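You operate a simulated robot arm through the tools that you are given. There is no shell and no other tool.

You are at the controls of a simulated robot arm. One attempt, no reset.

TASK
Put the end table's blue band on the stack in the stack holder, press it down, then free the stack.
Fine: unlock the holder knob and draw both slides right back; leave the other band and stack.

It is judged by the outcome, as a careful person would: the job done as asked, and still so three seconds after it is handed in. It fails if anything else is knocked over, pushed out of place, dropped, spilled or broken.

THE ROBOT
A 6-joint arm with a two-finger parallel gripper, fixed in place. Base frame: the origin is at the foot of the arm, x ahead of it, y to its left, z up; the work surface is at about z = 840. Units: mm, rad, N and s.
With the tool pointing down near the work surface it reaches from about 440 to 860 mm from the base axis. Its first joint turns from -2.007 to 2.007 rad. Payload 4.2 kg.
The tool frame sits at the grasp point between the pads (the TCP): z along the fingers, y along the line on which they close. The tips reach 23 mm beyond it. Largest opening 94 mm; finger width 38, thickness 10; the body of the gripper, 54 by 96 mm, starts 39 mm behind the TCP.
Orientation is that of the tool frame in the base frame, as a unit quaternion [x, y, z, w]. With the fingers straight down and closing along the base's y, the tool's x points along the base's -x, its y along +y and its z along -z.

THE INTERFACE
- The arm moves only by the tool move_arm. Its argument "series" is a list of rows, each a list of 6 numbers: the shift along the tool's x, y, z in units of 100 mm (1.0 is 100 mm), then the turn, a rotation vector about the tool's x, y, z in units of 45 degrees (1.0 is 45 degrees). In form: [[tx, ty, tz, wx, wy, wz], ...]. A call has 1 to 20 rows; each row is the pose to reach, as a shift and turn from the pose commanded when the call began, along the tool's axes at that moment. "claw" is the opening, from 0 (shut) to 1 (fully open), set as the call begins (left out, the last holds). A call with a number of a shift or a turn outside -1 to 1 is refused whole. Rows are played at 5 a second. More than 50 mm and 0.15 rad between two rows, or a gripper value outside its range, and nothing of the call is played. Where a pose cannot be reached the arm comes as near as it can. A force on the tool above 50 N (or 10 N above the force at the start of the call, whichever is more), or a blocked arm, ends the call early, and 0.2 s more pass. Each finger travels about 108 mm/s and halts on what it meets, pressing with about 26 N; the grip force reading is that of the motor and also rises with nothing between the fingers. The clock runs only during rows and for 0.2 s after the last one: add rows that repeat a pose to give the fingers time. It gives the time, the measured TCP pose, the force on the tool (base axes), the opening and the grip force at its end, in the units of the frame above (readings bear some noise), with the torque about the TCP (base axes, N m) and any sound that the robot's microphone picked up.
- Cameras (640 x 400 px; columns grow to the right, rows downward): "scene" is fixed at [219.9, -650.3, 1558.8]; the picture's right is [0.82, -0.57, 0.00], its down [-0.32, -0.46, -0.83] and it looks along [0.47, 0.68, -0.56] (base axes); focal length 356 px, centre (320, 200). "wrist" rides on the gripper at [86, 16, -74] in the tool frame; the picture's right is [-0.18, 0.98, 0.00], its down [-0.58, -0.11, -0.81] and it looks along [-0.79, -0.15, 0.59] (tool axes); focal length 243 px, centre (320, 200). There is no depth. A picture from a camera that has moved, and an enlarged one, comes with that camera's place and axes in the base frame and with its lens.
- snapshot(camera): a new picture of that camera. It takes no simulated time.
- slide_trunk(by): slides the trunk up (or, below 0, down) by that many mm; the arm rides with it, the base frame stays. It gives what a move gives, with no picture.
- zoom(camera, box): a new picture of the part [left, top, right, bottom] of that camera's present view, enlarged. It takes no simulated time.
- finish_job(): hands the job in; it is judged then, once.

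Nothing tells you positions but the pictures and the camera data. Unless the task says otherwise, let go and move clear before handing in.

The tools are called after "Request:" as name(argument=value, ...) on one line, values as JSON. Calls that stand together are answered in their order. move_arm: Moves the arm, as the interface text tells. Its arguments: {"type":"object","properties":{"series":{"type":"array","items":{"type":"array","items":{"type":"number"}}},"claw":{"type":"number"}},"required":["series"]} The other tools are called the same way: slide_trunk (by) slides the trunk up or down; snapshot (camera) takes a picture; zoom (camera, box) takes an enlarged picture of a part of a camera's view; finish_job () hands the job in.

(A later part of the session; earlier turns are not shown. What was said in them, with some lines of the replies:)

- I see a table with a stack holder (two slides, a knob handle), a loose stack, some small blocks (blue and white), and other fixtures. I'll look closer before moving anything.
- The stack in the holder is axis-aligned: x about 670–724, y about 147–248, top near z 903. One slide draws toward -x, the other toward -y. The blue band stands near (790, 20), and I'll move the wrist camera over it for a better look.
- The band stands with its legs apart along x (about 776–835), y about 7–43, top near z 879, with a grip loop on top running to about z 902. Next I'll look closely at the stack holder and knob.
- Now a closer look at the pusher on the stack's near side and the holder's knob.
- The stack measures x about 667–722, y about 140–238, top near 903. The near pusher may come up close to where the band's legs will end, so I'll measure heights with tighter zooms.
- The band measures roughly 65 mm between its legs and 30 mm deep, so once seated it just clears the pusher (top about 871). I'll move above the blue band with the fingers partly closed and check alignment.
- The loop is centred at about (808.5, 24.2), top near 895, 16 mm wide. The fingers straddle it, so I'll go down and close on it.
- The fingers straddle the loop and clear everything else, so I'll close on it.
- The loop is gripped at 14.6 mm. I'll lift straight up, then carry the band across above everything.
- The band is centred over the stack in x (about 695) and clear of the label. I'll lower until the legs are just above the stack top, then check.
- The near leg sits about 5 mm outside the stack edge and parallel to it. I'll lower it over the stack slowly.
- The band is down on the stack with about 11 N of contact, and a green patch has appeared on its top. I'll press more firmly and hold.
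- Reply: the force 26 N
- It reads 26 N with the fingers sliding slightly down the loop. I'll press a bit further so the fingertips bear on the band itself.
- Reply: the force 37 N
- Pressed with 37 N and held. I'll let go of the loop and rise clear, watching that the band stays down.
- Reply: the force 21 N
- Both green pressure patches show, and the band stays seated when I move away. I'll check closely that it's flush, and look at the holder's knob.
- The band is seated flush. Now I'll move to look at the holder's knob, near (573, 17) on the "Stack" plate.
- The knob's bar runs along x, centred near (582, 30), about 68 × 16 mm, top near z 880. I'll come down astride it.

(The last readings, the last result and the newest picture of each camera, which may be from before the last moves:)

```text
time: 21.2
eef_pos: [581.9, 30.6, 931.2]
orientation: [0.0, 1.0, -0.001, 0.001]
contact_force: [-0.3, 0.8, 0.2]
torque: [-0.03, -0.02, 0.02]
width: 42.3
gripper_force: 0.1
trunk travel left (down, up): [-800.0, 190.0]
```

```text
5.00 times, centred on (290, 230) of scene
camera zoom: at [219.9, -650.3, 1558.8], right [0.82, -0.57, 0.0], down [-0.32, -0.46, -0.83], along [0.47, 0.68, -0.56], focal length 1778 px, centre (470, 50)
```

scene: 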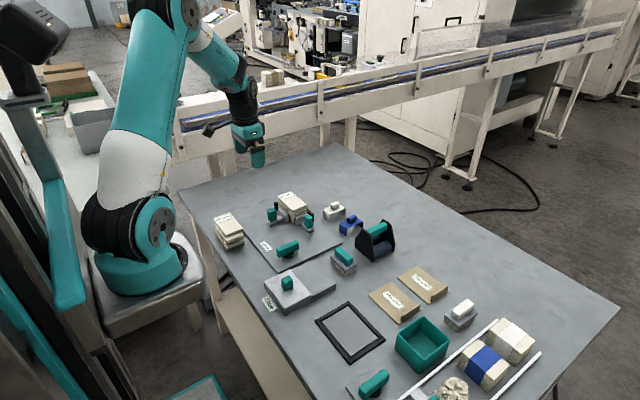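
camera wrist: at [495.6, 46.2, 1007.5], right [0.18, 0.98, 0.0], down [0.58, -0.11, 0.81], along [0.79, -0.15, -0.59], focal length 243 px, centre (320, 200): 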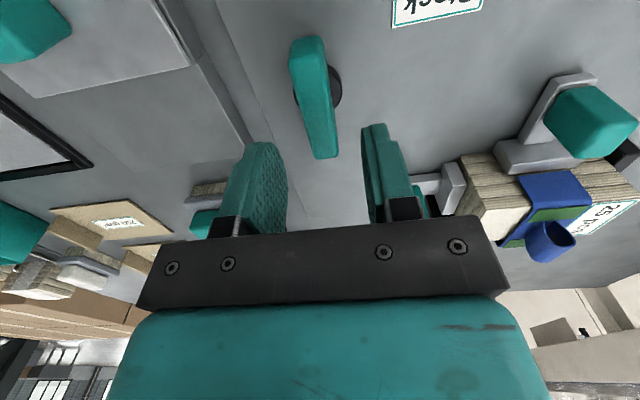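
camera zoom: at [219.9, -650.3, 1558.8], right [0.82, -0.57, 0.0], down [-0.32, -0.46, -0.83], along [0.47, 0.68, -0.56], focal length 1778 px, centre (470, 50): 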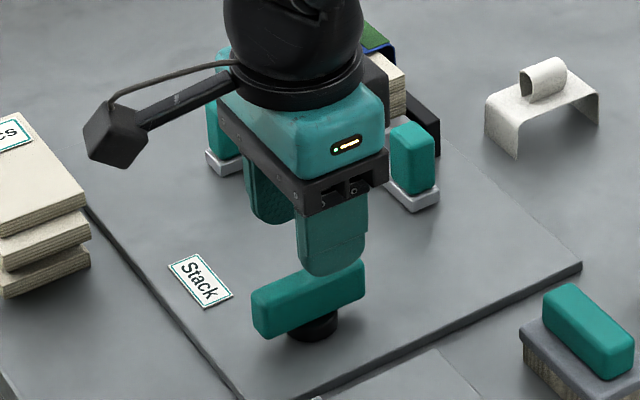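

The fingers line up with the bar. I'll lower onto it and close.

Request:
move_arm(series=[[0, -0.005, 0.2, 0, 0, 0], [0, -0.005, 0.4, 0, 0, 0], [0, -0.005, 0.49, 0, 0, 0], [0, -0.005, 0.49, 0, 0, 0]])

Request:
move_arm(series=[[0, 0, 0, 0, 0, 0], [0, 0, 0, 0, 0, 0], [0, 0, 0, 0, 0, 0], [0, 0, 0, 0, 0, 0]], claw=0.0)

Request:
snapshot(camera="wrist")

Request:
zoom(camera="scene", box=[240, 190, 340, 270])

```text
time: 22.2
eef_pos: [582.1, 30.5, 882.5]
orientation: [-0.001, 1.0, 0.0, 0.0]
contact_force: [-0.2, 0.2, -0.2]
torque: [0.02, 0.03, 0.0]
width: 42.2
gripper_force: 0.1
trunk travel left (down, up): [-800.0, 190.0]
```

```text
time: 23.2
eef_pos: [581.7, 28.5, 884.2]
orientation: [0.0, 1.0, 0.0, 0.0]
contact_force: [0.2, -4.0, -4.6]
torque: [-0.07, -0.49, 0.01]
width: 17.9
gripper_force: 45.0
trunk travel left (down, up): [-800.0, 190.0]
```

```text
taken
camera wrist: at [495.0, 45.2, 958.8], right [0.18, 0.98, 0.0], down [0.58, -0.11, 0.81], along [0.79, -0.15, -0.59], focal length 243 px, centre (320, 200)
```

wrist: 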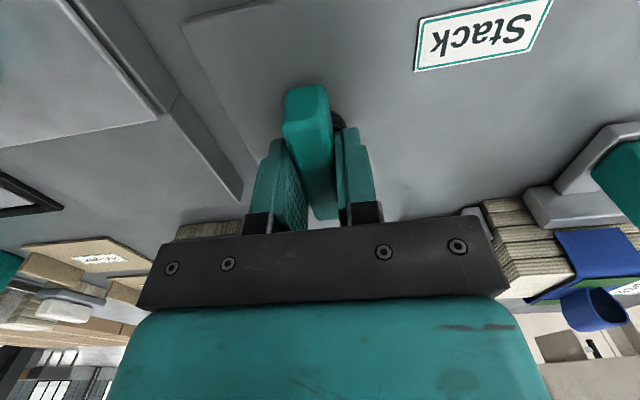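

```text
5.00 times, centred on (290, 230) of scene
camera zoom: at [219.9, -650.3, 1558.8], right [0.82, -0.57, 0.0], down [-0.32, -0.46, -0.83], along [0.47, 0.68, -0.56], focal length 1778 px, centre (470, 50)
```

zoom: 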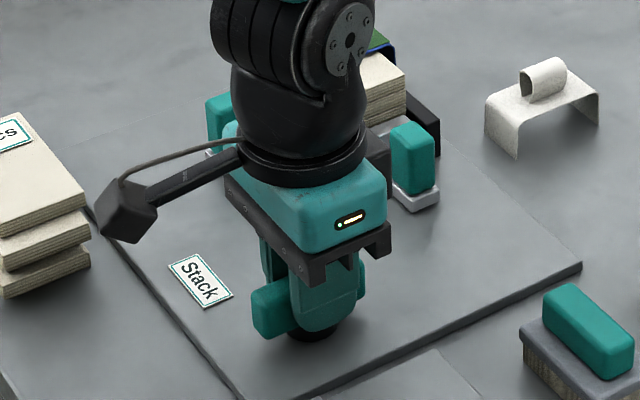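

Gripped at 17.9 mm. I'll try a small counterclockwise turn (seen from above) and read the torque to find the unlocking direction.

Request:
move_arm(series=[[0, 0, 0, 0, 0, -0.08], [0, 0, 0, 0, 0, -0.16], [0, 0, 0, 0, 0, -0.24], [0, 0, 0, 0, 0, -0.24]])

Request:
zoom(camera="scene", box=[240, 190, 340, 270])

```text
time: 24.2
eef_pos: [582.4, 30.3, 882.3]
orientation: [-0.093, 0.996, 0.0, 0.0]
contact_force: [-2.6, -2.2, -17.4]
torque: [0.0, -0.31, -2.44]
width: 25.4
gripper_force: 45.3
trunk travel left (down, up): [-800.0, 190.0]
```

```text
5.00 times, centred on (290, 230) of scene
camera zoom: at [219.9, -650.3, 1558.8], right [0.82, -0.57, 0.0], down [-0.32, -0.46, -0.83], along [0.47, 0.68, -0.56], focal length 1778 px, centre (470, 50)
```

zoom: 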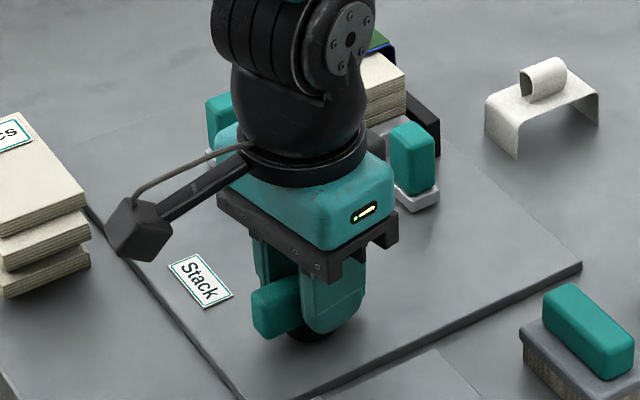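

Counterclockwise is blocked: the bar stayed put, the fingers were pried open, and torque hit -2.4 N·m. I'll go back and try clockwise.

Request:
move_arm(series=[[0, 0, 0, 0, 0, 0.08], [0, 0, 0, 0, 0, 0.16], [0, 0, 0, 0, 0, 0.24], [0, 0, 0, 0, 0, 0.24], [0, 0, 0, 0, 0, 0.24]])

Request:
move_arm(series=[[0, 0, 0, 0, 0, 0.08], [0, 0, 0, 0, 0, 0.16], [0, 0, 0, 0, 0, 0.24], [0, 0, 0, 0, 0, 0.24]])

Request:
zoom(camera="scene", box=[240, 190, 340, 270])

```text
time: 25.4
eef_pos: [582.8, 30.3, 883.8]
orientation: [0.0, 1.0, -0.001, 0.0]
contact_force: [3.3, -6.0, -7.5]
torque: [-0.22, 0.34, 0.0]
width: 18.2
gripper_force: 44.6
trunk travel left (down, up): [-800.0, 190.0]
```

```text
time: 26.4
eef_pos: [582.8, 29.2, 883.8]
orientation: [0.095, 0.996, 0.0, 0.0]
contact_force: [-0.9, -4.4, -4.7]
torque: [-0.4, -1.55, -0.02]
width: 17.9
gripper_force: 44.7
trunk travel left (down, up): [-800.0, 190.0]
```

```text
5.00 times, centred on (290, 230) of scene
camera zoom: at [219.9, -650.3, 1558.8], right [0.82, -0.57, 0.0], down [-0.32, -0.46, -0.83], along [0.47, 0.68, -0.56], focal length 1778 px, centre (470, 50)
```

zoom: 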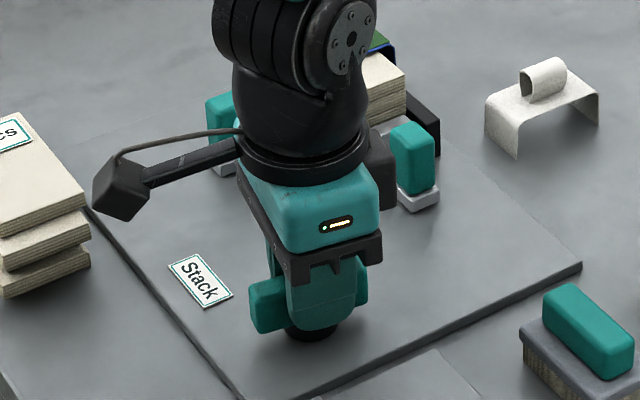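

Clockwise the knob turns freely. I'll keep turning that way until it reaches its stop.

Request:
move_arm(series=[[0, 0, 0, 0, 0, 0.15], [0, 0, 0, 0, 0, 0.3], [0, 0, 0, 0, 0, 0.45], [0, 0, 0, 0, 0, 0.6], [0, 0, 0, 0, 0, 0.76], [0, 0, 0, 0, 0, 0.76]])

Request:
zoom(camera="scene", box=[240, 190, 340, 270])

```text
time: 27.8
eef_pos: [582.1, 28.0, 884.1]
orientation: [0.384, 0.923, -0.001, 0.0]
contact_force: [-2.5, -15.5, 0.6]
torque: [-0.16, 0.02, -0.06]
width: 17.9
gripper_force: 45.0
trunk travel left (down, up): [-800.0, 190.0]
```

```text
5.00 times, centred on (290, 230) of scene
camera zoom: at [219.9, -650.3, 1558.8], right [0.82, -0.57, 0.0], down [-0.32, -0.46, -0.83], along [0.47, 0.68, -0.56], focal length 1778 px, centre (470, 50)
```

zoom: 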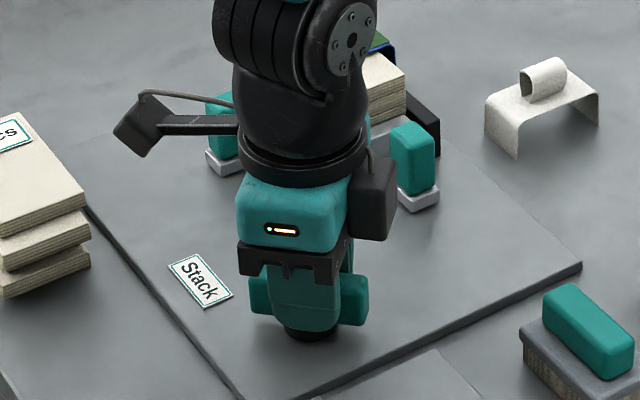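

45° turned freely. I'll continue toward 90° with a 1 mm sideways correction for the small lateral force.

Request:
move_arm(series=[[-0.008, -0.008, 0, 0, 0, 0.15], [-0.008, -0.008, 0, 0, 0, 0.3], [-0.008, -0.008, 0, 0, 0, 0.45], [-0.008, -0.008, 0, 0, 0, 0.6], [-0.008, -0.008, 0, 0, 0, 0.75], [-0.008, -0.008, 0, 0, 0, 0.9], [-0.008, -0.008, 0, 0, 0, 1.0], [-0.008, -0.008, 0, 0, 0, 1.0]])

Request:
zoom(camera="scene", box=[240, 190, 340, 270])

```text
time: 29.6
eef_pos: [579.4, 27.5, 883.9]
orientation: [0.707, 0.707, -0.001, -0.002]
contact_force: [-20.0, -18.6, 4.9]
torque: [1.16, -0.03, 0.58]
width: 17.8
gripper_force: 44.7
trunk travel left (down, up): [-800.0, 190.0]
```

```text
5.00 times, centred on (290, 230) of scene
camera zoom: at [219.9, -650.3, 1558.8], right [0.82, -0.57, 0.0], down [-0.32, -0.46, -0.83], along [0.47, 0.68, -0.56], focal length 1778 px, centre (470, 50)
```

zoom: 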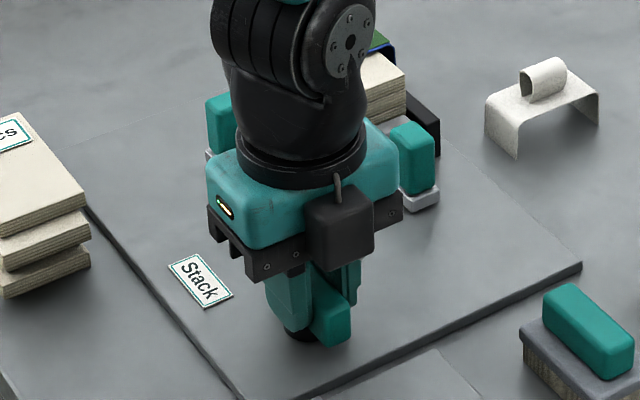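

The knob is turned 90°, and a small opposing torque suggests its stop. A slight further nudge will confirm that.

Request:
move_arm(series=[[0, 0, 0, 0, 0, 0.06], [0, 0, 0, 0, 0, 0.09], [0, 0, 0, 0, 0, 0.09]])

```text
time: 30.4
eef_pos: [578.9, 27.2, 883.9]
orientation: [0.731, 0.682, -0.003, -0.001]
contact_force: [-21.7, -11.3, -3.8]
torque: [-0.95, -0.22, 2.05]
width: 20.2
gripper_force: 45.0
trunk travel left (down, up): [-800.0, 190.0]
```

That's the hard stop at 90°, so the knob is fully unlocked. I'll ease back to neutral, release and rise.

Request:
move_arm(series=[[0, 0, 0, 0, 0, -0.05], [0, 0, 0, 0, 0, -0.09], [0, 0, 0, 0, 0, -0.09]])

Request:
move_arm(series=[[0, 0, 0, 0, 0, 0], [0, 0, 0, 0, 0, 0], [0, 0, 0, 0, 0, 0]], claw=0.45)

Request:
move_arm(series=[[0, 0, -0.25, 0, 0, 0], [0, 0, -0.5, 0, 0, 0], [0, 0, -0.75, 0, 0, 0], [0, 0, -1.0, 0, 0, 0], [0, 0, -1.0, 0, 0, 0]])

Request:
zoom(camera="scene", box=[230, 170, 350, 270])

Request:
snapshot(camera="wrist")

```text
time: 31.2
eef_pos: [580.3, 28.3, 883.3]
orientation: [0.707, 0.707, -0.002, -0.002]
contact_force: [-26.0, 0.4, -13.4]
torque: [-0.82, -0.41, 0.12]
width: 17.9
gripper_force: 45.2
trunk travel left (down, up): [-800.0, 190.0]
```

```text
time: 32.0
eef_pos: [582.8, 29.3, 884.8]
orientation: [0.707, 0.707, 0.001, 0.001]
contact_force: [1.0, 0.6, -0.6]
torque: [0.03, 0.02, -0.02]
width: 42.1
gripper_force: 0.0
trunk travel left (down, up): [-800.0, 190.0]
```

```text
time: 33.2
eef_pos: [582.0, 30.3, 984.4]
orientation: [0.707, 0.707, 0.0, 0.0]
contact_force: [0.3, 0.1, 0.4]
torque: [0.02, -0.01, 0.0]
width: 42.1
gripper_force: 0.0
trunk travel left (down, up): [-800.0, 190.0]
```

```text
4.00 times, centred on (290, 220) of scene
camera zoom: at [219.9, -650.3, 1558.8], right [0.82, -0.57, 0.0], down [-0.32, -0.46, -0.83], along [0.47, 0.68, -0.56], focal length 1423 px, centre (440, 120)
```

zoom: 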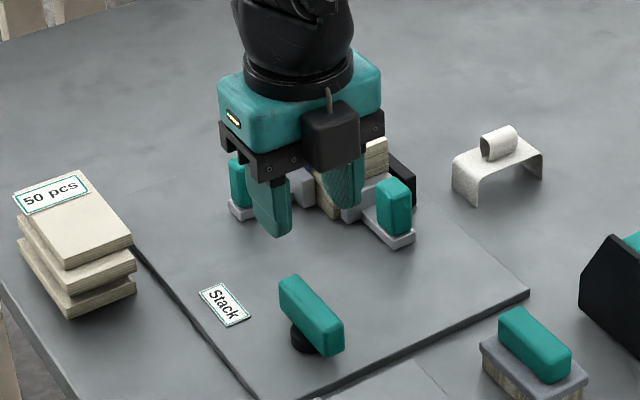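

```text
taken
camera wrist: at [598.7, 115.0, 1059.4], right [0.98, -0.18, 0.0], down [-0.11, -0.58, 0.81], along [-0.15, -0.79, -0.59], focal length 243 px, centre (320, 200)
```

wrist: 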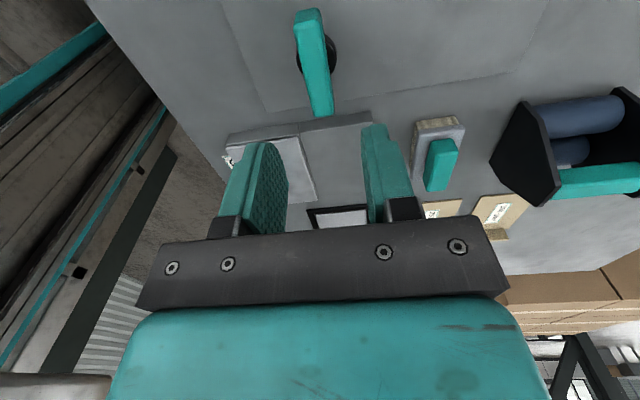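

The bar now lies along y, so the knob is unlocked. I'll turn the gripper back and move where the wrist camera can see both slide handles.

Request:
move_arm(series=[[0.1, 0, -0.04, 0, 0, -0.17], [0.2, 0, -0.08, 0, 0, -0.34], [0.3, 0, -0.12, 0, 0, -0.51], [0.4, 0, -0.16, 0, 0, -0.68], [0.5, 0, -0.2, 0, 0, -0.84], [0.6, 0, -0.25, 0, 0, -1.0]])

Request:
move_arm(series=[[0, 0, 0, 0, 0, -0.17], [0, 0, 0, 0, 0, -0.34], [0, 0, 0, 0, 0, -0.51], [0, 0, 0, 0, 0, -0.68], [0, 0, 0, 0, 0, -0.84], [0, 0, 0, 0, 0, -1.0], [0, 0, 0, 0, 0, -1.0]])

Request:
move_arm(series=[[-0.05, 0.3, 0, 0, 0, 0], [-0.1, 0.6, 0, 0, 0, 0], [-0.1, 0.6, 0, 0, 0, 0]])

Request:
snapshot(camera="wrist")

Request:
zoom(camera="wrist", box=[250, 0, 450, 140])

Request:
zoom(camera="scene", box=[250, 180, 340, 236])

```text
time: 34.6
eef_pos: [581.8, 88.8, 1009.2]
orientation: [0.382, 0.924, 0.0, 0.0]
contact_force: [-0.2, 0.2, 0.6]
torque: [-0.04, -0.04, -0.01]
width: 42.3
gripper_force: 0.0
trunk travel left (down, up): [-800.0, 190.0]
```

```text
time: 36.2
eef_pos: [583.3, 87.5, 1009.3]
orientation: [-0.001, 1.0, 0.0, -0.001]
contact_force: [-0.2, -0.3, 1.1]
torque: [0.02, -0.02, 0.0]
width: 42.3
gripper_force: 0.1
trunk travel left (down, up): [-800.0, 190.0]
```

```text
time: 37.0
eef_pos: [591.8, 147.9, 1008.1]
orientation: [0.0, 1.0, 0.0, 0.0]
contact_force: [0.9, -0.7, -0.3]
torque: [0.0, 0.01, -0.01]
width: 42.1
gripper_force: 0.1
trunk travel left (down, up): [-800.0, 190.0]
```

```text
taken
camera wrist: at [505.1, 163.0, 1084.5], right [0.18, 0.98, 0.0], down [0.58, -0.11, 0.81], along [0.79, -0.15, -0.59], focal length 243 px, centre (320, 200)
```

wrist: 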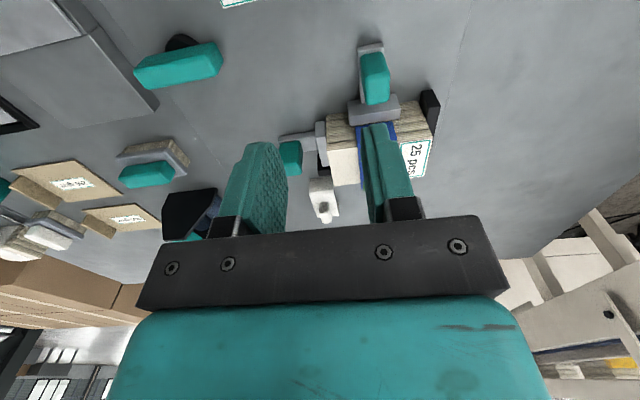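

```text
2.86 times, centred on (350, 70) of wrist
camera zoom: at [505.1, 163.0, 1084.5], right [0.18, 0.98, 0.0], down [0.58, -0.11, 0.81], along [0.79, -0.15, -0.59], focal length 693 px, centre (234, 571)
```

zoom: 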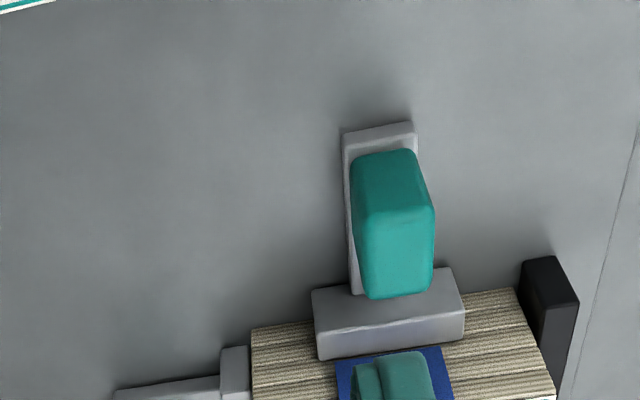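

```text
7.11 times, centred on (295, 208) of scene
camera zoom: at [219.9, -650.3, 1558.8], right [0.82, -0.57, 0.0], down [-0.32, -0.46, -0.83], along [0.47, 0.68, -0.56], focal length 2530 px, centre (498, 143)
```

zoom: 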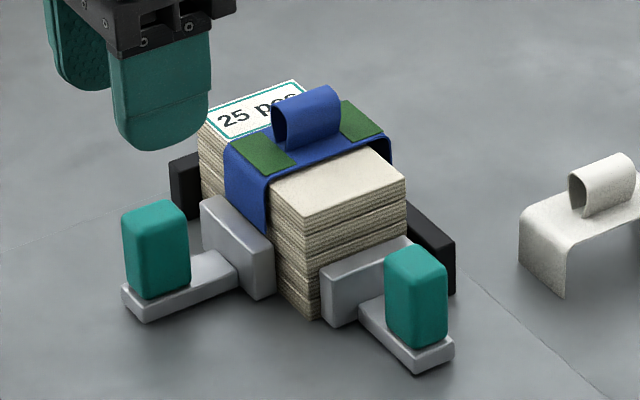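

Handle A, on the slide that draws toward -x, is at x about 608–634, y about 182–200, top near z 890. I'll move over it and descend.

Request:
move_arm(series=[[-0.15, 0.21, 0.2, 0, 0, 0], [-0.295, 0.43, 0.4, 0, 0, 0], [-0.295, 0.43, 0.7, 0, 0, 0], [-0.295, 0.43, 0.7, 0, 0, 0]], claw=0.45)

Request:
snapshot(camera="wrist")

Request:
zoom(camera="scene", box=[240, 160, 340, 240])

```text
time: 38.0
eef_pos: [621.6, 189.1, 939.9]
orientation: [0.001, 1.0, 0.0, 0.0]
contact_force: [-0.9, -0.3, -0.8]
torque: [0.0, 0.04, 0.04]
width: 42.1
gripper_force: 0.1
trunk travel left (down, up): [-800.0, 190.0]
```

```text
taken
camera wrist: at [534.4, 204.8, 1015.4], right [0.18, 0.98, 0.0], down [0.58, -0.11, 0.81], along [0.79, -0.15, -0.59], focal length 243 px, centre (320, 200)
```

wrist: 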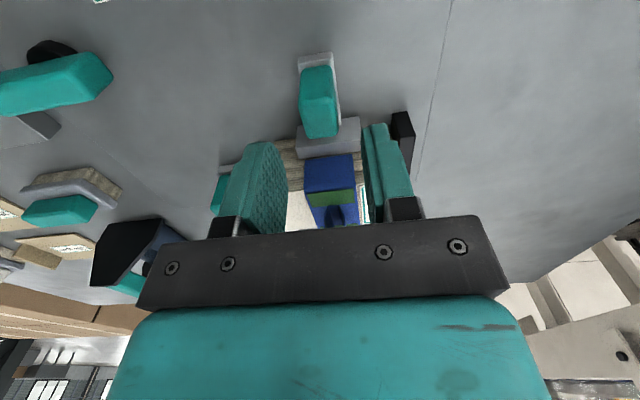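

```text
5.00 times, centred on (290, 200) of scene
camera zoom: at [219.9, -650.3, 1558.8], right [0.82, -0.57, 0.0], down [-0.32, -0.46, -0.83], along [0.47, 0.68, -0.56], focal length 1778 px, centre (470, 200)
```

zoom: 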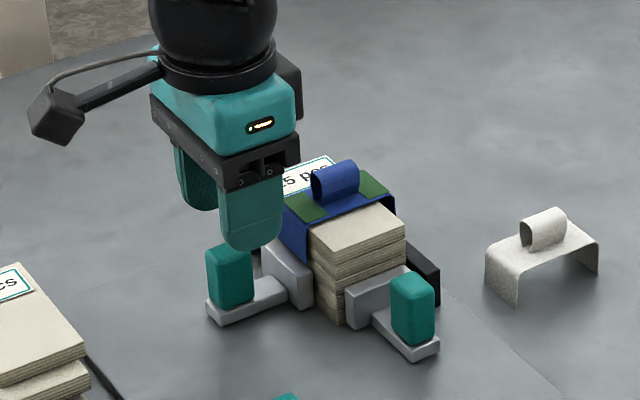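

The fingers are centred on handle A. I'll go down and close.

Request:
move_arm(series=[[0, 0, 0.2, 0, 0, 0], [0, 0, 0.4, 0, 0, 0], [0, 0, 0.53, 0, 0, 0], [0, 0, 0.53, 0, 0, 0]])

Request:
move_arm(series=[[0, 0, 0, 0, 0, 0], [0, 0, 0, 0, 0, 0], [0, 0, 0, 0, 0, 0], [0, 0, 0, 0, 0, 0]], claw=0.0)

Request:
zoom(camera="scene", box=[240, 160, 340, 240])

```text
time: 39.0
eef_pos: [621.8, 190.4, 884.8]
orientation: [0.001, 1.0, 0.0, 0.0]
contact_force: [1.1, 0.4, -0.1]
torque: [-0.02, 0.01, -0.03]
width: 42.1
gripper_force: 0.0
trunk travel left (down, up): [-800.0, 190.0]
```

```text
time: 40.0
eef_pos: [622.0, 190.1, 884.0]
orientation: [0.0, 1.0, 0.0, 0.0]
contact_force: [-0.4, -7.3, -2.8]
torque: [0.54, -0.42, 0.47]
width: 19.9
gripper_force: 44.8
trunk travel left (down, up): [-800.0, 190.0]
```

```text
5.00 times, centred on (290, 200) of scene
camera zoom: at [219.9, -650.3, 1558.8], right [0.82, -0.57, 0.0], down [-0.32, -0.46, -0.83], along [0.47, 0.68, -0.56], focal length 1778 px, centre (470, 200)
```

zoom: 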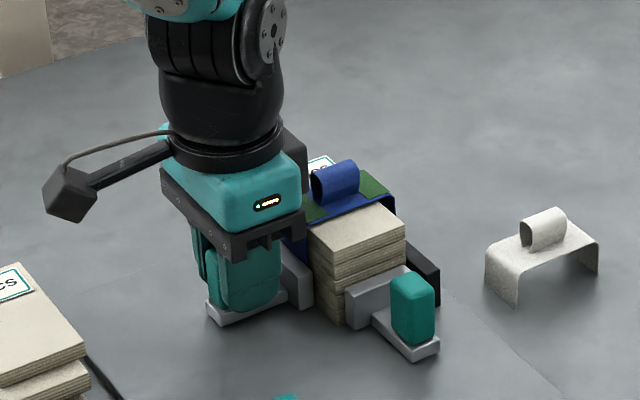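

Gripped at 19.9 mm. I'll draw slide A back toward -x in small steps (tool +x) and watch the force.

Request:
move_arm(series=[[0.02, 0, 0, 0, 0, 0], [0.05, 0, 0, 0, 0, 0], [0.08, 0, 0, 0, 0, 0], [0.12, 0, 0, 0, 0, 0], [0.15, 0, 0, 0, 0, 0], [0.15, 0, 0, 0, 0, 0]])

Request:
zoom(camera="scene", box=[240, 160, 340, 240])

```text
time: 41.4
eef_pos: [606.7, 189.6, 884.7]
orientation: [0.001, 1.0, -0.001, -0.001]
contact_force: [0.1, -19.7, -22.2]
torque: [1.15, -1.02, 0.57]
width: 20.1
gripper_force: 44.9
trunk travel left (down, up): [-800.0, 190.0]
```

```text
5.00 times, centred on (290, 200) of scene
camera zoom: at [219.9, -650.3, 1558.8], right [0.82, -0.57, 0.0], down [-0.32, -0.46, -0.83], along [0.47, 0.68, -0.56], focal length 1778 px, centre (470, 200)
```

zoom: 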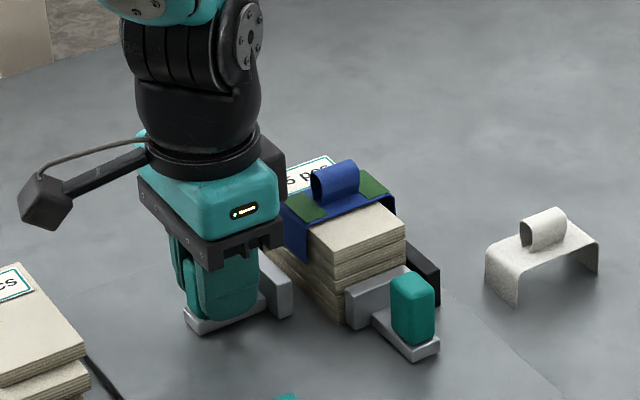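

The slide moves with no pull force. There's a small sideways load, which I'll relieve by about 1 mm as I keep drawing.

Request:
move_arm(series=[[0.03, -0.01, 0.005, 0, 0, 0], [0.07, -0.01, 0.005, 0, 0, 0], [0.1, -0.01, 0.005, 0, 0, 0], [0.13, -0.01, 0.005, 0, 0, 0], [0.16, -0.01, 0.005, 0, 0, 0], [0.2, -0.01, 0.005, 0, 0, 0], [0.2, -0.01, 0.005, 0, 0, 0]])

Request:
zoom(camera="scene", box=[240, 160, 340, 240])

```text
time: 43.0
eef_pos: [585.3, 190.9, 883.4]
orientation: [0.0, 1.0, -0.001, -0.001]
contact_force: [-1.0, -21.1, -26.6]
torque: [0.78, 0.12, 0.37]
width: 19.8
gripper_force: 44.7
trunk travel left (down, up): [-800.0, 190.0]
```

```text
5.00 times, centred on (290, 200) of scene
camera zoom: at [219.9, -650.3, 1558.8], right [0.82, -0.57, 0.0], down [-0.32, -0.46, -0.83], along [0.47, 0.68, -0.56], focal length 1778 px, centre (470, 200)
```

zoom: 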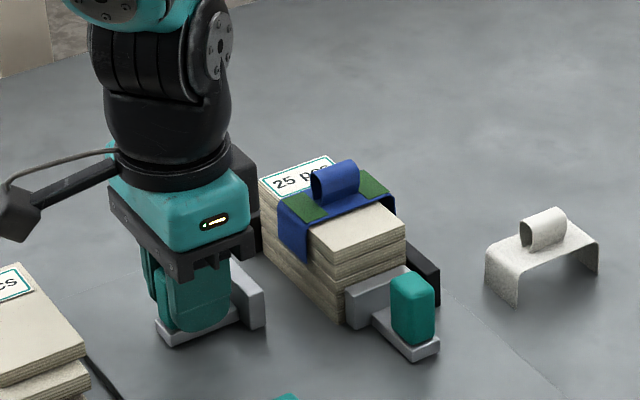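

36 mm drawn and still free. I'll keep going in small steps until it meets its stop.

Request:
move_arm(series=[[0.03, -0.01, 0.01, 0, 0, 0], [0.06, -0.01, 0.01, 0, 0, 0], [0.09, -0.01, 0.01, 0, 0, 0], [0.12, -0.01, 0.01, 0, 0, 0], [0.15, -0.01, 0.01, 0, 0, 0], [0.15, -0.01, 0.01, 0, 0, 0]])

Request:
zoom(camera="scene", box=[220, 160, 320, 240])

```text
time: 44.4
eef_pos: [571.6, 189.4, 884.7]
orientation: [0.0, 1.0, 0.0, 0.0]
contact_force: [0.4, -16.8, 0.1]
torque: [-0.49, 0.81, 0.03]
width: 20.0
gripper_force: 45.1
trunk travel left (down, up): [-800.0, 190.0]
```

```text
5.00 times, centred on (270, 200) of scene
camera zoom: at [219.9, -650.3, 1558.8], right [0.82, -0.57, 0.0], down [-0.32, -0.46, -0.83], along [0.47, 0.68, -0.56], focal length 1778 px, centre (570, 200)
```

zoom: 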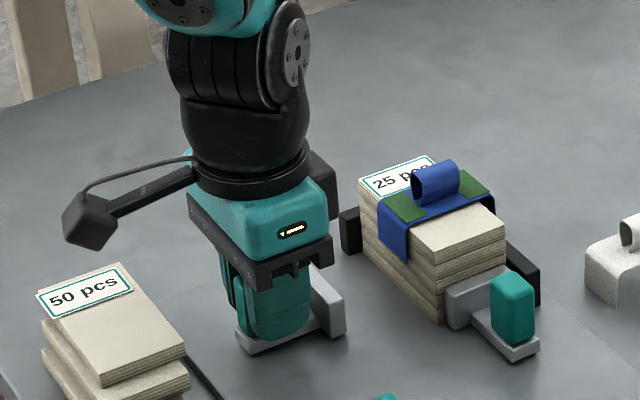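

Still sliding freely after about 50 mm, and the loose 50-pcs stack is well clear. I'll continue.

Request:
move_arm(series=[[0.03, -0.01, 0, 0, 0, 0], [0.06, -0.01, 0, 0, 0, 0], [0.09, -0.01, 0, 0, 0, 0], [0.12, -0.01, 0, 0, 0, 0], [0.12, -0.01, 0, 0, 0, 0]])

Request:
zoom(camera="scene", box=[220, 160, 320, 240])

```text
time: 45.6
eef_pos: [562.5, 189.4, 883.8]
orientation: [0.0, 1.0, 0.0, 0.004]
contact_force: [36.1, -1.0, 1.5]
torque: [-0.66, -0.22, 0.73]
width: 20.1
gripper_force: 45.1
trunk travel left (down, up): [-800.0, 190.0]
```

```text
5.00 times, centred on (270, 200) of scene
camera zoom: at [219.9, -650.3, 1558.8], right [0.82, -0.57, 0.0], down [-0.32, -0.46, -0.83], along [0.47, 0.68, -0.56], focal length 1778 px, centre (570, 200)
```

zoom: 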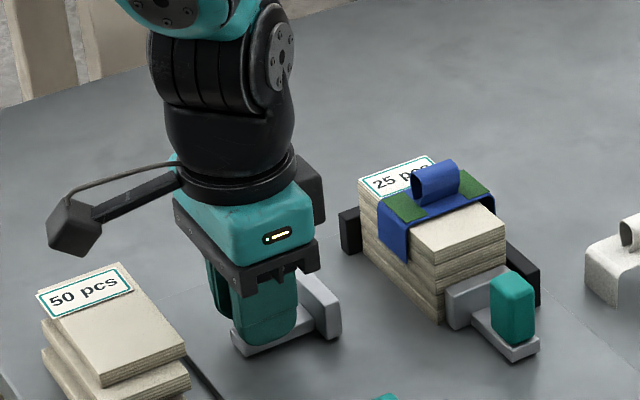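

A 36 N pull reaction marks the end stop, so slide A is fully back after about 60 mm. I'll release here and rise.

Request:
move_arm(series=[[0, 0, 0, 0, 0, 0], [0, 0, 0, 0, 0, 0], [0, 0, 0, 0, 0, 0]], claw=0.45)

Request:
move_arm(series=[[0, 0, -0.25, 0, 0, 0], [0, 0, -0.5, 0, 0, 0], [0, 0, -0.75, 0, 0, 0], [0, 0, -1.0, 0, 0, 0], [0, 0, -1.0, 0, 0, 0]])

Request:
zoom(camera="scene", box=[220, 160, 320, 240])

Request:
snapshot(camera="wrist")

```text
time: 46.4
eef_pos: [559.3, 189.0, 885.8]
orientation: [0.0, 1.0, 0.0, 0.0]
contact_force: [0.1, -0.1, -0.3]
torque: [0.0, -0.03, -0.02]
width: 42.3
gripper_force: 0.1
trunk travel left (down, up): [-800.0, 190.0]
```

```text
time: 47.6
eef_pos: [559.4, 187.5, 985.1]
orientation: [0.001, 1.0, 0.0, 0.0]
contact_force: [-0.2, -0.3, 0.4]
torque: [-0.03, 0.01, -0.02]
width: 42.2
gripper_force: 0.0
trunk travel left (down, up): [-800.0, 190.0]
```

```text
5.00 times, centred on (270, 200) of scene
camera zoom: at [219.9, -650.3, 1558.8], right [0.82, -0.57, 0.0], down [-0.32, -0.46, -0.83], along [0.47, 0.68, -0.56], focal length 1778 px, centre (570, 200)
```

zoom: 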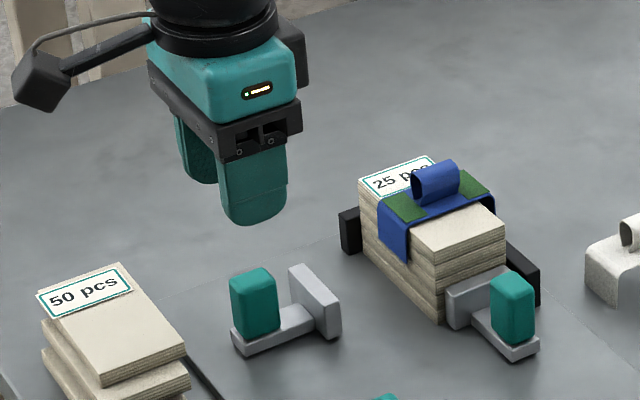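

```text
taken
camera wrist: at [472.2, 202.6, 1060.6], right [0.18, 0.98, 0.0], down [0.58, -0.11, 0.81], along [0.79, -0.15, -0.59], focal length 243 px, centre (320, 200)
```

wrist: 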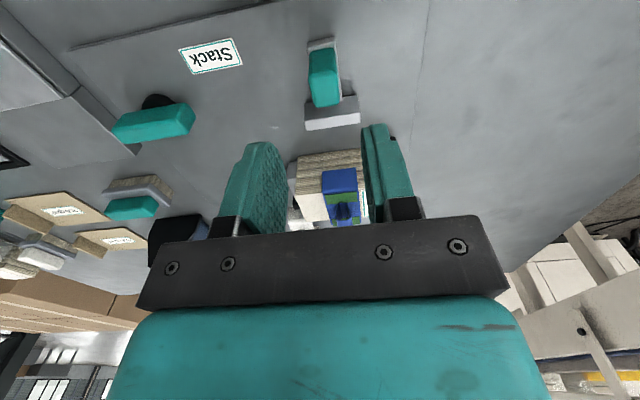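

Slide A is fully back and the stack hasn't moved. Next I'll look at slide B's handle, near (695, 92).

Request:
move_arm(series=[[-0.25, -0.24, -0.06, 0, 0, 0], [-0.5, -0.48, -0.12, 0, 0, 0], [-0.75, -0.72, -0.19, 0, 0, 0], [-0.95, -0.93, -0.25, 0, 0, 0], [-0.95, -0.93, -0.25, 0, 0, 0]], claw=0.6)

Request:
snapshot(camera="wrist")

Request:
zoom(camera="wrist", box=[230, 30, 430, 170])

```text
time: 48.8
eef_pos: [654.9, 95.2, 1008.7]
orientation: [0.001, 1.0, 0.0, 0.0]
contact_force: [-0.5, 0.3, -0.2]
torque: [-0.01, 0.03, 0.01]
width: 56.2
gripper_force: 0.1
trunk travel left (down, up): [-800.0, 190.0]
```

```text
taken
camera wrist: at [567.7, 110.2, 1084.9], right [0.18, 0.98, 0.0], down [0.58, -0.11, 0.81], along [0.79, -0.15, -0.59], focal length 243 px, centre (320, 200)
```

wrist: 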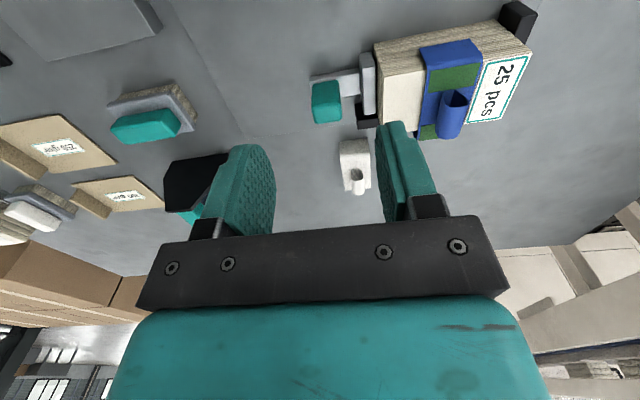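

```text
2.86 times, centred on (330, 100) of wrist
camera zoom: at [567.7, 110.2, 1084.9], right [0.18, 0.98, 0.0], down [0.58, -0.11, 0.81], along [0.79, -0.15, -0.59], focal length 693 px, centre (291, 486)
```

zoom: 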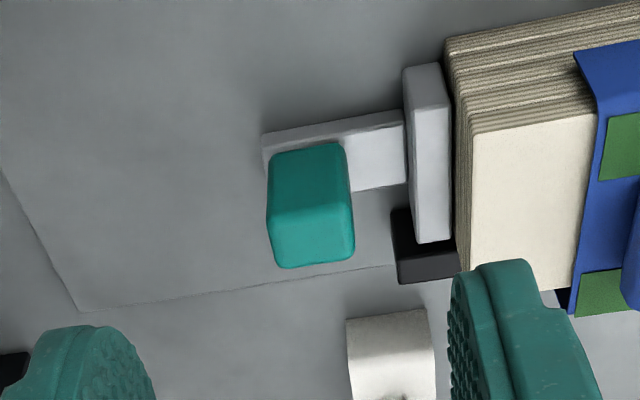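

Handle B is at x about 686–707, y about 82–106, with a 20 mm gap to its pusher. I'll grip it along y with a narrow opening so the inner finger fits in that gap.

Request:
move_arm(series=[[-0.2, -0.005, 0.2, 0, 0, 0], [-0.41, -0.01, 0.4, 0, 0, 0], [-0.41, -0.01, 0.7, 0, 0, 0], [-0.41, -0.01, 0.7, 0, 0, 0]], claw=0.39)

Request:
snapshot(camera="wrist")

Request:
zoom(camera="wrist", box=[230, 30, 430, 170])

Request:
zoom(camera="scene", box=[260, 160, 360, 240])

```text
time: 49.8
eef_pos: [694.8, 94.6, 939.8]
orientation: [0.0, 1.0, 0.0, 0.0]
contact_force: [-0.4, -0.4, 0.0]
torque: [-0.01, -0.02, 0.02]
width: 36.8
gripper_force: 0.0
trunk travel left (down, up): [-800.0, 190.0]
```

```text
taken
camera wrist: at [608.4, 110.6, 1015.9], right [0.18, 0.98, 0.0], down [0.58, -0.11, 0.81], along [0.79, -0.15, -0.59], focal length 243 px, centre (320, 200)
```

wrist: 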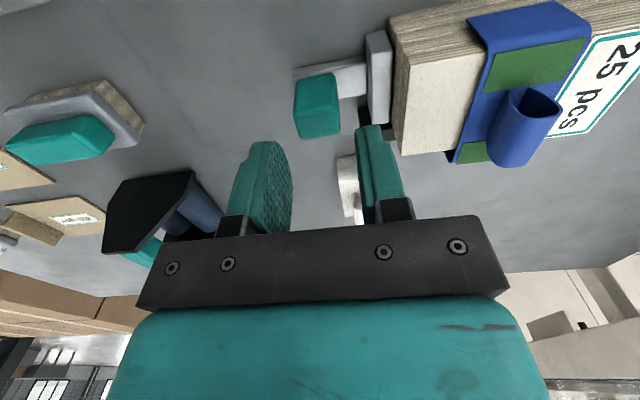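

```text
2.86 times, centred on (330, 100) of wrist
camera zoom: at [608.4, 110.6, 1015.9], right [0.18, 0.98, 0.0], down [0.58, -0.11, 0.81], along [0.79, -0.15, -0.59], focal length 693 px, centre (291, 486)
```

zoom: 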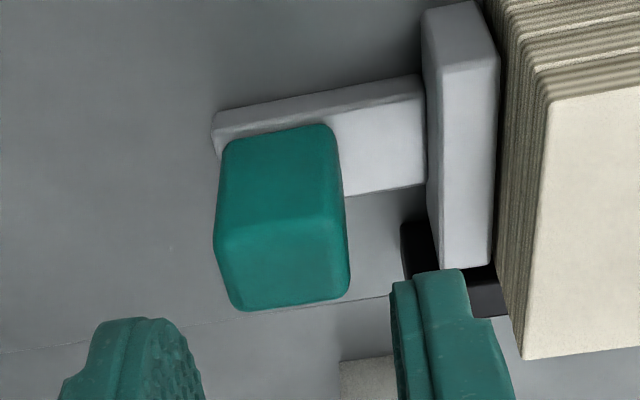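

```text
5.00 times, centred on (310, 200) of scene
camera zoom: at [219.9, -650.3, 1558.8], right [0.82, -0.57, 0.0], down [-0.32, -0.46, -0.83], along [0.47, 0.68, -0.56], focal length 1778 px, centre (370, 200)
```

zoom: 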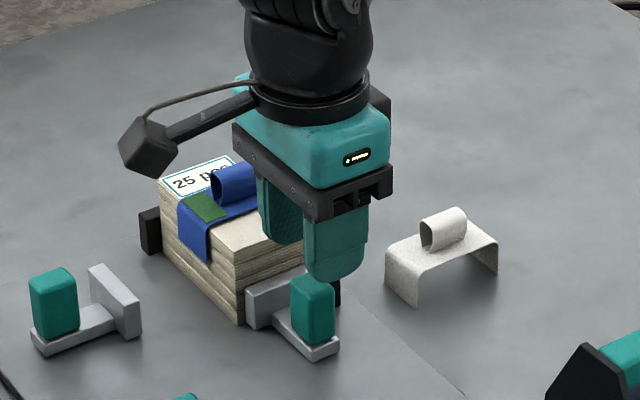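

Alignment is good; a 1 mm tweak in y centres the handle. I'll go down and close.

Request:
move_arm(series=[[-0.02, -0.012, 0.05, 0, 0, 0], [-0.02, -0.012, 0.25, 0, 0, 0], [-0.02, -0.012, 0.4, 0, 0, 0], [-0.02, -0.012, 0.51, 0, 0, 0], [-0.02, -0.012, 0.51, 0, 0, 0]])

Request:
move_arm(series=[[0, 0, 0, 0, 0, 0], [0, 0, 0, 0, 0, 0], [0, 0, 0, 0, 0, 0], [0, 0, 0, 0, 0, 0]], claw=0.0)

Request:
zoom(camera="scene", box=[260, 160, 360, 240])

Request:
snapshot(camera="wrist")

```text
time: 51.0
eef_pos: [697.1, 92.8, 889.0]
orientation: [0.0, 1.0, 0.001, 0.0]
contact_force: [0.3, 0.4, -0.1]
torque: [0.03, 0.02, -0.01]
width: 36.9
gripper_force: 0.1
trunk travel left (down, up): [-800.0, 190.0]
```

```text
time: 52.0
eef_pos: [697.5, 93.5, 888.9]
orientation: [-0.001, 1.0, 0.0, 0.0]
contact_force: [0.5, -1.2, -3.6]
torque: [0.04, -0.55, 0.02]
width: 25.9
gripper_force: 45.1
trunk travel left (down, up): [-800.0, 190.0]
```

```text
5.00 times, centred on (310, 200) of scene
camera zoom: at [219.9, -650.3, 1558.8], right [0.82, -0.57, 0.0], down [-0.32, -0.46, -0.83], along [0.47, 0.68, -0.56], focal length 1778 px, centre (370, 200)
```

zoom: 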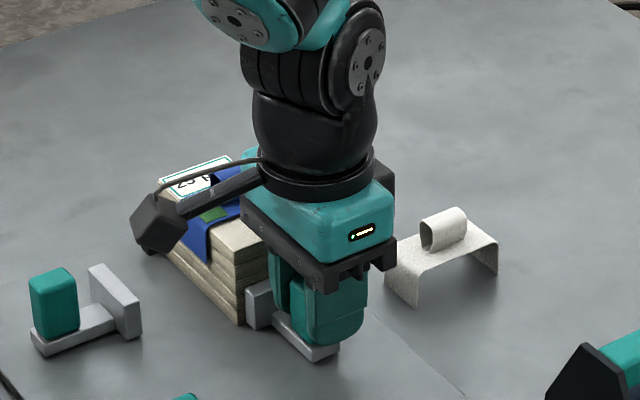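

```text
taken
camera wrist: at [610.6, 109.2, 963.9], right [0.18, 0.98, 0.0], down [0.58, -0.11, 0.81], along [0.79, -0.15, -0.59], focal length 243 px, centre (320, 200)
```

wrist: 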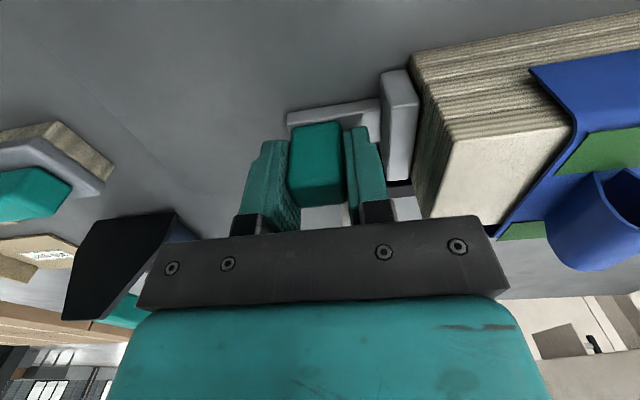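

Gripped at 25.9 mm. I'll draw slide B toward -y in small steps.

Request:
move_arm(series=[[0, -0.03, 0, 0, 0, 0], [0, -0.06, 0, 0, 0, 0], [0, -0.1, 0, 0, 0, 0], [0, -0.14, 0, 0, 0, 0], [0, -0.18, 0, 0, 0, 0], [0, -0.22, 0, 0, 0, 0], [0, -0.26, 0, 0, 0, 0], [0, -0.26, 0, 0, 0, 0]])

Request:
zoom(camera="scene", box=[260, 160, 360, 240])

```text
time: 53.8
eef_pos: [697.3, 67.7, 888.6]
orientation: [-0.001, 1.0, -0.001, 0.0]
contact_force: [-2.8, 0.7, 3.0]
torque: [0.07, 0.28, 0.14]
width: 25.9
gripper_force: 45.2
trunk travel left (down, up): [-800.0, 190.0]
```

```text
5.00 times, centred on (310, 200) of scene
camera zoom: at [219.9, -650.3, 1558.8], right [0.82, -0.57, 0.0], down [-0.32, -0.46, -0.83], along [0.47, 0.68, -0.56], focal length 1778 px, centre (370, 200)
```

zoom: 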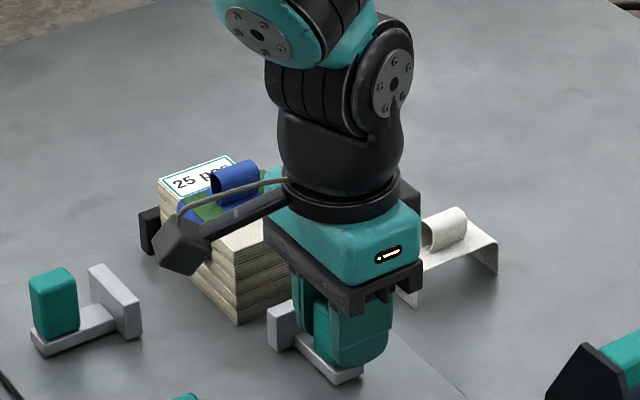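

Slide B follows freely. I'll continue toward its stop.

Request:
move_arm(series=[[0, -0.04, 0, 0, 0, 0], [0, -0.08, 0, 0, 0, 0], [0, -0.12, 0, 0, 0, 0], [0, -0.16, 0, 0, 0, 0], [0, -0.2, 0, 0, 0, 0], [0, -0.24, 0, 0, 0, 0], [0, -0.28, 0, 0, 0, 0], [0, -0.28, 0, 0, 0, 0]])

Request:
zoom(camera="scene", box=[260, 160, 360, 240])

```text
time: 55.6
eef_pos: [697.8, 39.6, 887.4]
orientation: [0.0, 1.0, -0.001, 0.0]
contact_force: [0.5, 0.5, 3.0]
torque: [-0.02, 1.0, 0.08]
width: 25.5
gripper_force: 44.4
trunk travel left (down, up): [-800.0, 190.0]
```

```text
5.00 times, centred on (310, 200) of scene
camera zoom: at [219.9, -650.3, 1558.8], right [0.82, -0.57, 0.0], down [-0.32, -0.46, -0.83], along [0.47, 0.68, -0.56], focal length 1778 px, centre (370, 200)
```

zoom: 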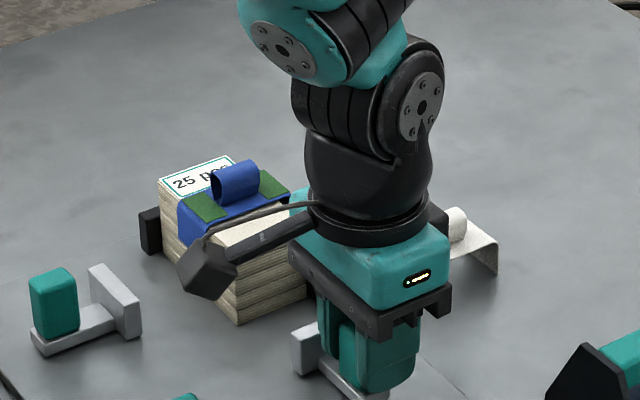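

Request:
move_arm(series=[[0, -0.02, 0, 0, 0, 0], [0, -0.04, 0, 0, 0, 0], [0, -0.06, 0, 0, 0, 0], [0, -0.08, 0, 0, 0, 0], [0, -0.08, 0, 0, 0, 0]])

```text
time: 56.8
eef_pos: [697.1, 34.6, 888.4]
orientation: [-0.003, 1.0, 0.001, 0.0]
contact_force: [-8.4, 35.5, -12.2]
torque: [-1.29, -0.61, -1.02]
width: 26.2
gripper_force: 45.2
trunk travel left (down, up): [-800.0, 190.0]
```

A 35 N reaction marks slide B's end stop at about 60 mm, the same travel as A. I'll release and rise clear.

Request:
move_arm(series=[[0, 0.01, 0, 0, 0, 0], [0, 0.01, 0, 0, 0, 0], [0, 0.01, 0, 0, 0, 0]], claw=0.39)

Request:
move_arm(series=[[0, 0, -0.2, 0, 0, 0], [0, 0, -0.4, 0, 0, 0], [0, 0, -0.7, 0, 0, 0], [0, 0, -1.0, 0, 0, 0]])

Request:
move_arm(series=[[0.3, 0, -0.2, 0, 0, 0], [0.6, 0, -0.4, 0, 0, 0], [0.9, 0, -0.6, 0, 0, 0], [1.0, 0, -0.8, 0, 0, 0], [1.0, 0, -0.8, 0, 0, 0]])

Request:
snapshot(camera="scene")

Request:
zoom(camera="scene", box=[230, 170, 380, 270])

Request:
snapshot(camera="wrist")

```text
time: 57.6
eef_pos: [697.9, 32.5, 888.3]
orientation: [0.0, 1.0, 0.0, 0.0]
contact_force: [-0.2, -0.3, 0.8]
torque: [0.03, 0.0, -0.01]
width: 36.8
gripper_force: 0.1
trunk travel left (down, up): [-800.0, 190.0]
```

```text
time: 58.6
eef_pos: [698.1, 31.0, 990.1]
orientation: [0.0, 1.0, -0.001, -0.001]
contact_force: [0.2, -0.2, -0.1]
torque: [0.01, 0.01, 0.03]
width: 36.9
gripper_force: 0.1
trunk travel left (down, up): [-800.0, 190.0]
```

```text
time: 59.8
eef_pos: [597.9, 32.4, 1068.9]
orientation: [0.0, 1.0, -0.001, 0.0]
contact_force: [0.2, -0.4, -0.3]
torque: [0.0, 0.02, -0.03]
width: 36.6
gripper_force: 0.1
trunk travel left (down, up): [-800.0, 190.0]
```

```text
taken
```

scene: 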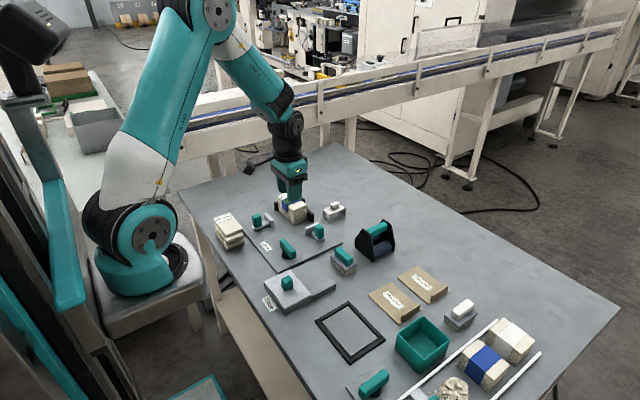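

```text
4.00 times, centred on (305, 220) of scene
camera zoom: at [219.9, -650.3, 1558.8], right [0.82, -0.57, 0.0], down [-0.32, -0.46, -0.83], along [0.47, 0.68, -0.56], focal length 1423 px, centre (380, 120)
```

zoom: 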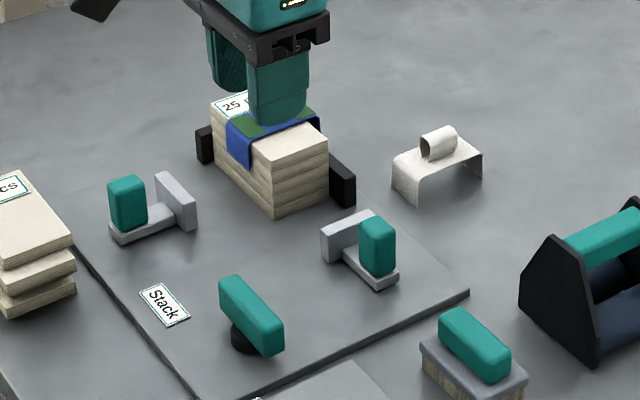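

```text
taken
camera wrist: at [510.9, 46.7, 1144.3], right [0.18, 0.98, 0.0], down [0.58, -0.11, 0.81], along [0.79, -0.15, -0.59], focal length 243 px, centre (320, 200)
```

wrist: 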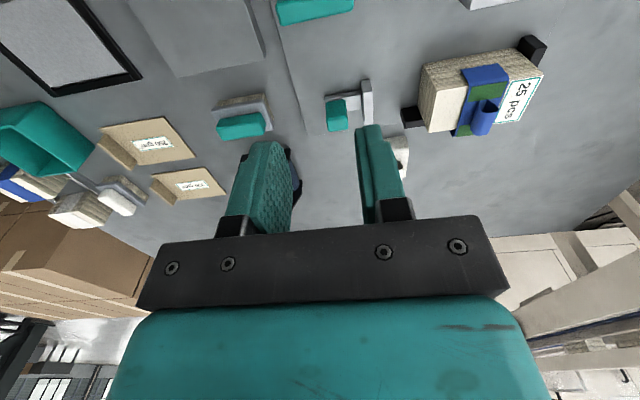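

The blue band sits pressed on the stack, the knob is turned to its unlocked stop, and both slides are fully back. The white band and the 50-pcs stack are where they were, and the arm is clear, so I'm handing the job in.

Request:
finish_job()

```text
The job is handed in.
```

The job is handed in: the blue band is on the 25-pcs stack in the holder, pressed down, and the stack is free.

- **Band:** I set it across the middle of the stack, clear of the label, and pressed with about 37 N. Green patches showed on its top, and it stayed flush after I let go.
- **Knob:** It only turned clockwise. I took it a quarter turn to its stop; my first try, counterclockwise, was blocked and the bar didn't move.
- **Slides:** Both are drawn back about 60 mm, each to its end stop.
- **Everything else:** In the last pictures, the white band and the 50-pcs stack are where they were. Nothing was knocked over, and the arm is clear.
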